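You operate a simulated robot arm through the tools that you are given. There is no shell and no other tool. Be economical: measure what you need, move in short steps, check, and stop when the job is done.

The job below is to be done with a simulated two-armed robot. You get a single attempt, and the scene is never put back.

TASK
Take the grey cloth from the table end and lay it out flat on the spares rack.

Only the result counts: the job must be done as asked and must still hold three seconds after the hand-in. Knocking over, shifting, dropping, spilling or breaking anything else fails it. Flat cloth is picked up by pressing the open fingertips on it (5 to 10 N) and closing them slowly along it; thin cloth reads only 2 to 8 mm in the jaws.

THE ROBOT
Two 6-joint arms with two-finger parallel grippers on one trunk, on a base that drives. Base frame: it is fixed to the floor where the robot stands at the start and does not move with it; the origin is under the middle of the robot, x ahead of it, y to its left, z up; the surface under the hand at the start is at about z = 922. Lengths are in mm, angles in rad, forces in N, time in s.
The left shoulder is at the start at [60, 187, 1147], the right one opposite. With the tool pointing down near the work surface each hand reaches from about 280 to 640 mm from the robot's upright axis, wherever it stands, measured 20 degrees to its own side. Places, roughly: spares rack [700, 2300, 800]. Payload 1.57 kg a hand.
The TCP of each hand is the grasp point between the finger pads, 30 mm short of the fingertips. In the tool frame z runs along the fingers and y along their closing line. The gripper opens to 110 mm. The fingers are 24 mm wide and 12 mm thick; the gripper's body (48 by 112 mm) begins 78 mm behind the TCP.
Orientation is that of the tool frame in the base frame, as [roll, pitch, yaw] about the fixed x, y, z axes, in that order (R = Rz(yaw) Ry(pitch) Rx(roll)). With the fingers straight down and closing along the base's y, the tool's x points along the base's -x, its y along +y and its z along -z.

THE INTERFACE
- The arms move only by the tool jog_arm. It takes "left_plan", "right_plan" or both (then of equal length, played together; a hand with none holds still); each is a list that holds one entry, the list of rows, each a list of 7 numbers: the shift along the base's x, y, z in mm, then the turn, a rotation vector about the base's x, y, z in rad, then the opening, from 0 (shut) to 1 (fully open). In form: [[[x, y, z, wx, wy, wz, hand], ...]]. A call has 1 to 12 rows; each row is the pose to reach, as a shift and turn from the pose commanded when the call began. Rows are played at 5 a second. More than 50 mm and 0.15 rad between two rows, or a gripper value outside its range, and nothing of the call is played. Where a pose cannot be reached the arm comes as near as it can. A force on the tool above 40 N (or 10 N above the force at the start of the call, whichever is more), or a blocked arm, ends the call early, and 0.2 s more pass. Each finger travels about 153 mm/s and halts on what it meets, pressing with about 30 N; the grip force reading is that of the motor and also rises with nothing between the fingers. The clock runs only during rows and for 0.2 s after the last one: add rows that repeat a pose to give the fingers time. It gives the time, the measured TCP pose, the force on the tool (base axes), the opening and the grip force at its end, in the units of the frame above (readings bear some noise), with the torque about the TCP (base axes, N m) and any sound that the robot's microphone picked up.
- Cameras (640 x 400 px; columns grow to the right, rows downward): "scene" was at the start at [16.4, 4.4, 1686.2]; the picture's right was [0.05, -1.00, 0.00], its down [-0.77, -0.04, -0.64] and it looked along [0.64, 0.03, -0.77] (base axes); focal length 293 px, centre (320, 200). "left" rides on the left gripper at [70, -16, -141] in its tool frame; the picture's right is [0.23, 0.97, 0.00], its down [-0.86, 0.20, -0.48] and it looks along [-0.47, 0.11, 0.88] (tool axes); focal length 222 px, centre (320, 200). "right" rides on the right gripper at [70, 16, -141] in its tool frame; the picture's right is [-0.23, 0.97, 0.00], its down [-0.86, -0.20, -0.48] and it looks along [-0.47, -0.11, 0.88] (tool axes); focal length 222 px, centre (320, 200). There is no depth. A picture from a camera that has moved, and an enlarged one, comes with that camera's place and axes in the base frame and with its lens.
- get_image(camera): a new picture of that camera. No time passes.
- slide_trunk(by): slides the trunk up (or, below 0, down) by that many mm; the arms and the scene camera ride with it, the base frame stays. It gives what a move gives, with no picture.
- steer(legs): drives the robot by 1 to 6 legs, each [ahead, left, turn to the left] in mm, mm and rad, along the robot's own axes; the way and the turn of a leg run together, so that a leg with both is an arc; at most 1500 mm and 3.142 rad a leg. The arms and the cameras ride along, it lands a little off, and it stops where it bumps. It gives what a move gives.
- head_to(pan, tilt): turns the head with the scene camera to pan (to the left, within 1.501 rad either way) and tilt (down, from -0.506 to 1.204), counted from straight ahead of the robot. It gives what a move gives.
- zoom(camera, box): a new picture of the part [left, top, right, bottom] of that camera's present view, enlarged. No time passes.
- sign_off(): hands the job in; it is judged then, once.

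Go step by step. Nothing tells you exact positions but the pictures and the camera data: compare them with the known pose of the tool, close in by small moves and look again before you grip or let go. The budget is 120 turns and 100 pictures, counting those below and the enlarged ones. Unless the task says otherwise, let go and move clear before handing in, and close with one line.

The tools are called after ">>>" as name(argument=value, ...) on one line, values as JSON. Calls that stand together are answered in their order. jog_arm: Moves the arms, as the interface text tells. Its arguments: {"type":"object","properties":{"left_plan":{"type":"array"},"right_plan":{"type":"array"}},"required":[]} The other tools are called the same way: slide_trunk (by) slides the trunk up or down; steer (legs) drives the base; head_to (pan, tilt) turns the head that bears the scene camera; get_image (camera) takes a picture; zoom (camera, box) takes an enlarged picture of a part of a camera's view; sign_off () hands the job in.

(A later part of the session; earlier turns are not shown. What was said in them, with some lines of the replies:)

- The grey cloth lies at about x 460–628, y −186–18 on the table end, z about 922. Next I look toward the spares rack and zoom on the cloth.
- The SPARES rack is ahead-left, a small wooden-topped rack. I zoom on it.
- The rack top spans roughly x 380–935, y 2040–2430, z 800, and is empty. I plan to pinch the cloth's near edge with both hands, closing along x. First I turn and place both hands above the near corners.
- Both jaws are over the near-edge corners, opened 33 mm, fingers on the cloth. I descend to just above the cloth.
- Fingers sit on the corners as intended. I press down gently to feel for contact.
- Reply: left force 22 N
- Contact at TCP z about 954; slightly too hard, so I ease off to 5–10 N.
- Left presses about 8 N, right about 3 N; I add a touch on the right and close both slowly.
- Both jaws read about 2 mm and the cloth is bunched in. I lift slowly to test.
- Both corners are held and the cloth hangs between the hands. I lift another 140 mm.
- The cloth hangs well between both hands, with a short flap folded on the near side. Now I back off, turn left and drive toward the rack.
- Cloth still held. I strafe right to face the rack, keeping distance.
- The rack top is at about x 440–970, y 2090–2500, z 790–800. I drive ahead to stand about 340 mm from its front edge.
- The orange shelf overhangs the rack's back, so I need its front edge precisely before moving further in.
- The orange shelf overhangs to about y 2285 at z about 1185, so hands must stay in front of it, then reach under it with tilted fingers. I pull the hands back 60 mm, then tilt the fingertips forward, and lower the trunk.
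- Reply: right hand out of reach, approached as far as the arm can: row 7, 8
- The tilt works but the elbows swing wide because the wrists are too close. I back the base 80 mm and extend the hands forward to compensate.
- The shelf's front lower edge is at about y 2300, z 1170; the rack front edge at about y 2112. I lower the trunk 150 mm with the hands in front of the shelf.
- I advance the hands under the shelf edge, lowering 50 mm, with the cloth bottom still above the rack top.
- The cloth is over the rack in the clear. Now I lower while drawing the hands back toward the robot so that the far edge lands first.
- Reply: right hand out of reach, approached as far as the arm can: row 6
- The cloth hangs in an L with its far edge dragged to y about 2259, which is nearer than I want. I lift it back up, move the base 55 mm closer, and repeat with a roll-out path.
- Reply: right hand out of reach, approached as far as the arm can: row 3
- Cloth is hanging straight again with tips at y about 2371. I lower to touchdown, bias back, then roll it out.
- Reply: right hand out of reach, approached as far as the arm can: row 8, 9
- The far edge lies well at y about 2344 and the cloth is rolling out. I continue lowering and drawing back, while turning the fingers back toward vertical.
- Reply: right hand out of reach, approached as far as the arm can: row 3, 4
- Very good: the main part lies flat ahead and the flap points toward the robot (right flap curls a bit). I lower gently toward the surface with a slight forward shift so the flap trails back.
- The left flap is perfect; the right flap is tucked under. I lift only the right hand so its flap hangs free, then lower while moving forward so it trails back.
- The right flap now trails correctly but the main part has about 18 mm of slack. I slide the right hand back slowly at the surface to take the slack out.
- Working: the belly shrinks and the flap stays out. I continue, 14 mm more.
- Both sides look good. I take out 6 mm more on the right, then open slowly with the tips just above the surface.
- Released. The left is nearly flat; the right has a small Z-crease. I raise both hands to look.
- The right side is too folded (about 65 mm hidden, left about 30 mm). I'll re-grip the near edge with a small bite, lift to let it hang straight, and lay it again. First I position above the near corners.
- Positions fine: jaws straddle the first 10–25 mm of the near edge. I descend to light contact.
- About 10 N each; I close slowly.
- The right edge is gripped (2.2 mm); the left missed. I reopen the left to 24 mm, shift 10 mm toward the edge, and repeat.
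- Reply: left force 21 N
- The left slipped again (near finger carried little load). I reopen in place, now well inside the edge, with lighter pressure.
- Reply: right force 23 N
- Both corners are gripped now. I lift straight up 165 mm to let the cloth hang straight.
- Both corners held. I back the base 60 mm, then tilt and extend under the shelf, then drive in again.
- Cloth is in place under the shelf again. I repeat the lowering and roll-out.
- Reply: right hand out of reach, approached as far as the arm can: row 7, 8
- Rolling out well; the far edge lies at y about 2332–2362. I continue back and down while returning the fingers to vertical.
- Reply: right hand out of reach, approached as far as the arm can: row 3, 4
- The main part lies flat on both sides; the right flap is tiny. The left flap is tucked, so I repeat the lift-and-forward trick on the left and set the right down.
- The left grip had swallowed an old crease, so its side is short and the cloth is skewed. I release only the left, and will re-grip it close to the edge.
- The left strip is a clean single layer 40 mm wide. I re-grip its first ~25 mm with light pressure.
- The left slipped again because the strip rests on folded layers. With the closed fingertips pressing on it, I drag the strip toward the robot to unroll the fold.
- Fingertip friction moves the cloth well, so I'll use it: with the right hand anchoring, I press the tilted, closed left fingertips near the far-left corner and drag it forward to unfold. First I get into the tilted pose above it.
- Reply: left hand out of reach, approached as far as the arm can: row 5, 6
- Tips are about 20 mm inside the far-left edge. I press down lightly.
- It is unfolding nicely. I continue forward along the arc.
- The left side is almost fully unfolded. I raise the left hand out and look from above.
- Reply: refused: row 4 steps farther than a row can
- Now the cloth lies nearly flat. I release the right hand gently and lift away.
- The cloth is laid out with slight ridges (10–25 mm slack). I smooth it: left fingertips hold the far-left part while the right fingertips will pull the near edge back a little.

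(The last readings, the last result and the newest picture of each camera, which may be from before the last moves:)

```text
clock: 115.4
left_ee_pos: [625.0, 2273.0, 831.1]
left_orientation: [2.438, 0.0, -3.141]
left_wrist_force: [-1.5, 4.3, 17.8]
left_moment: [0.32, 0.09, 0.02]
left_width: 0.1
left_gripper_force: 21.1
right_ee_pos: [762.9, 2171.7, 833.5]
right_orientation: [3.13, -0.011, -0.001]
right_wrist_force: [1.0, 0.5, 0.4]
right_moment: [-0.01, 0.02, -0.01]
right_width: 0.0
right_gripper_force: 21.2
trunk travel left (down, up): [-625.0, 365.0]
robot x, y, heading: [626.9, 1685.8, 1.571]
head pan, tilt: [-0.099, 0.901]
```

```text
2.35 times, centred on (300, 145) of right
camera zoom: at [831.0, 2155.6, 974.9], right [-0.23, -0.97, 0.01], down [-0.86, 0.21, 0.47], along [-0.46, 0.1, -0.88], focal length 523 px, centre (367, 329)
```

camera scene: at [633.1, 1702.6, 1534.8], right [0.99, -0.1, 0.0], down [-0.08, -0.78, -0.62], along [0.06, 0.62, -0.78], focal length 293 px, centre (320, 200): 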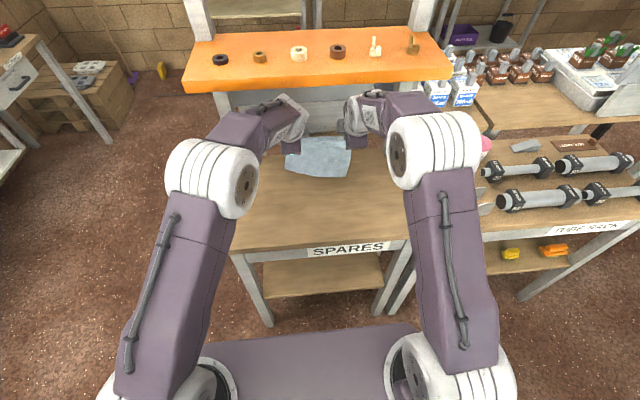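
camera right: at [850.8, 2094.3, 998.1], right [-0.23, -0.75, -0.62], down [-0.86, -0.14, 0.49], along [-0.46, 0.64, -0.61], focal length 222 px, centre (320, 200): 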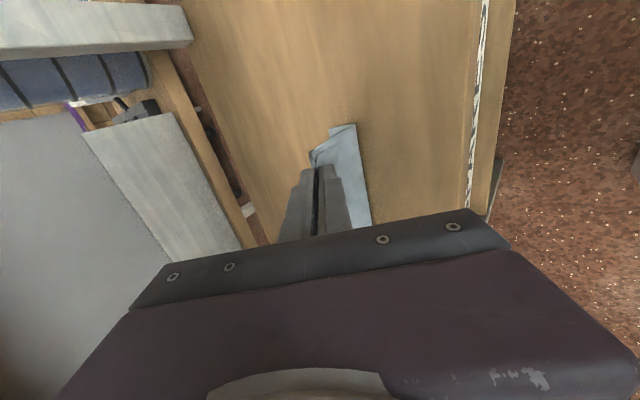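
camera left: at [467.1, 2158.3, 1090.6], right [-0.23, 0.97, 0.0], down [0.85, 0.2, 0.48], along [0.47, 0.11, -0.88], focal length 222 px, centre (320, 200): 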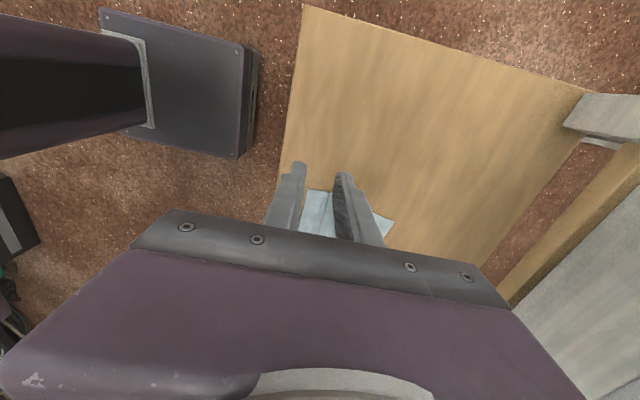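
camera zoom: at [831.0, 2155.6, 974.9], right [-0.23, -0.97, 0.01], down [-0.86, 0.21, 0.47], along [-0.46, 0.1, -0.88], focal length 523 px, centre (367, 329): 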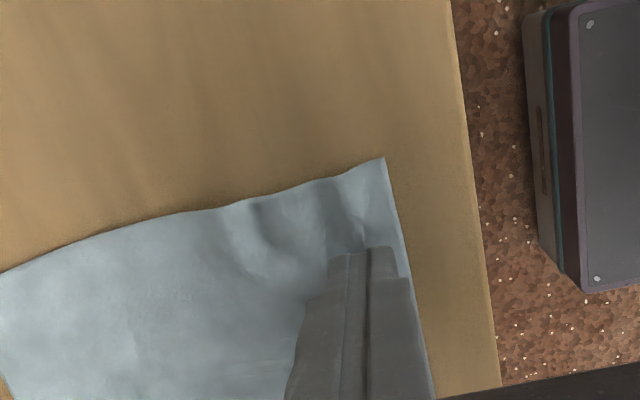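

It works: the ridge shrinks. I pull a bit more with a touch more pressure, easing the left's.

>>> jog_arm(left_plan=[[[0, 0, 0.6, 0, 0, 0, 0], [0, 0, 0.6, 0, 0, 0, 0], [0, 0, 0.6, 0, 0, 0, 0], [0, 0, 0.6, 0, 0, 0, 0], [0, 0, 0.6, 0, 0, 0, 0], [0, 0, 0.6, 0, 0, 0, 0]]], right_plan=[[[0, 0, -1, 0, 0, 0, 0], [1, -3, -1, 0, 0, 0, 0], [1, -6, -1, 0, 0, 0, 0], [2, -9, -1, 0, 0, 0, 0], [2, -11, -1, 0, 0, 0, 0], [2, -11, -1, 0, 0, 0, 0]]])

>>> zoom(camera="right", box=[180, 60, 420, 230])

```text
clock: 116.8
left_ee_pos: [627.4, 2272.0, 830.1]
left_orientation: [2.439, 0.001, 3.141]
left_wrist_force: [-1.6, 3.3, 9.2]
left_moment: [0.19, 0.0, 0.01]
left_width: 0.0
left_gripper_force: 21.3
right_ee_pos: [764.2, 2161.4, 832.1]
right_orientation: [3.133, -0.011, -0.002]
right_wrist_force: [1.2, 6.1, 19.2]
right_moment: [0.12, 0.11, -0.03]
right_width: 0.0
right_gripper_force: 21.3
trunk travel left (down, up): [-625.0, 365.0]
robot x, y, heading: [626.7, 1687.5, 1.565]
head pan, tilt: [-0.099, 0.901]
```

```text
2.35 times, centred on (300, 145) of right
camera zoom: at [832.3, 2145.1, 973.9], right [-0.23, -0.97, 0.01], down [-0.86, 0.2, 0.47], along [-0.46, 0.1, -0.88], focal length 523 px, centre (367, 329)
```

zoom: 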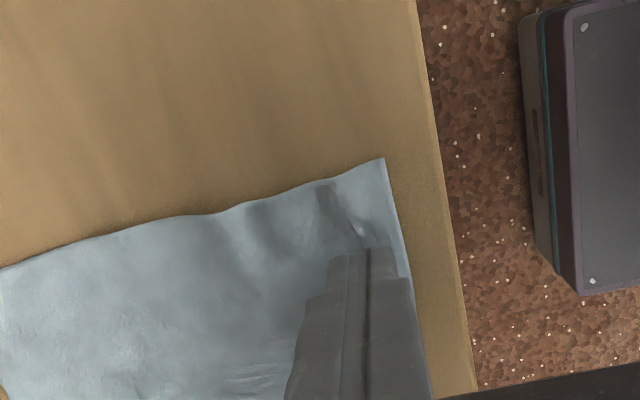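

The right side is smooth. I lift both hands straight up and check from above.

>>> jog_arm(left_plan=[[[0, 0, 8, 0, 0, 0, 0], [0, 0, 25, 0, 0, 0, 0], [-15, -20, 45, 0, 0, 0, 0], [-30, -45, 65, 0, 0, 0, 0], [-45, -70, 85, 0, 0, 0, 0], [-65, -90, 100, 0, 0, 0, 0], [-90, -105, 118, 0, 0, 0, 0]]], right_plan=[[[0, 0, 8, 0, 0, 0, 0], [0, 0, 25, 0, 0, 0, 0], [10, 0, 45, 0, 0, 0, 0], [25, 0, 65, 0, 0, 0, 0], [45, 0, 85, 0, 0, 0, 0], [65, 0, 100, 0, 0, 0, 0], [85, 0, 118, 0, 0, 0, 0]]])

>>> zoom(camera="scene", box=[270, 170, 390, 245])

```text
clock: 118.4
left_ee_pos: [536.3, 2164.6, 952.7]
left_orientation: [2.439, 0.001, 3.138]
left_wrist_force: [0.3, -0.4, 0.3]
left_moment: [-0.02, 0.01, 0.0]
left_width: 0.0
left_gripper_force: 21.3
right_ee_pos: [850.5, 2158.6, 946.4]
right_orientation: [3.128, -0.011, 0.002]
right_wrist_force: [-1.2, 0.0, -0.2]
right_moment: [0.06, -0.01, -0.03]
right_width: 0.0
right_gripper_force: 20.8
trunk travel left (down, up): [-625.0, 365.0]
robot x, y, heading: [629.3, 1689.2, 1.573]
head pan, tilt: [-0.099, 0.901]
```

```text
5.33 times, centred on (330, 208) of scene
camera zoom: at [632.7, 1701.4, 1534.7], right [0.99, -0.1, 0.0], down [-0.08, -0.78, -0.62], along [0.06, 0.62, -0.78], focal length 1564 px, centre (267, 160)
```

zoom: 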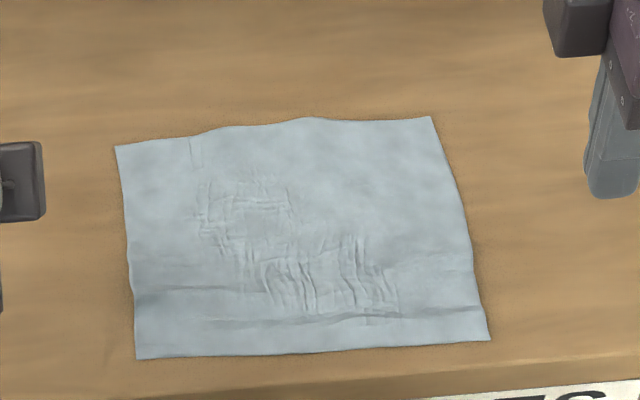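

The cloth lies flat and square, about 150–161 mm by 195 mm, fully inside the rack top. I back away to be clear.

>>> steer(legs=[[-300, 0, 0]])

>>> get_image(camera="scene")

```text
clock: 120.5
left_ee_pos: [540.1, 1864.8, 951.2]
left_orientation: [2.441, 0.001, 3.131]
left_wrist_force: [-0.6, -0.4, -1.0]
left_moment: [-0.01, 0.0, -0.01]
left_width: 0.0
left_gripper_force: 20.9
right_ee_pos: [853.8, 1854.7, 945.0]
right_orientation: [3.128, -0.01, -0.011]
right_wrist_force: [0.4, 0.4, -0.3]
right_moment: [0.05, 0.03, -0.01]
right_width: 0.0
right_gripper_force: 20.9
trunk travel left (down, up): [-625.0, 365.0]
robot x, y, heading: [626.6, 1385.1, 1.567]
head pan, tilt: [-0.099, 0.901]
```

```text
8 pictures are left
camera scene: at [631.7, 1400.2, 1534.7], right [0.99, -0.11, 0.0], down [-0.09, -0.78, -0.62], along [0.07, 0.62, -0.78], focal length 293 px, centre (320, 200)
```

scene: 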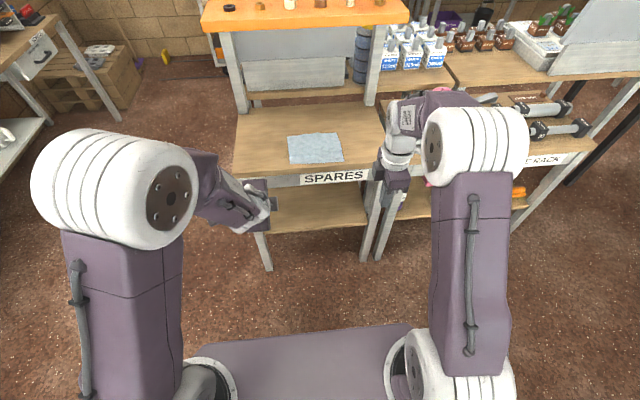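

The cloth lies flat on the spares rack, nothing else has moved, and the robot stands clear, so I hand in.

>>> sign_off()

```text
The job is handed in.
```

The grey cloth is laid out on top of the spares rack, fully inside its edges. A few small wrinkles are left, with about 10 mm of slack on the left side. Both hands have let go, the robot has backed clear, and nothing else appeared to be moved.
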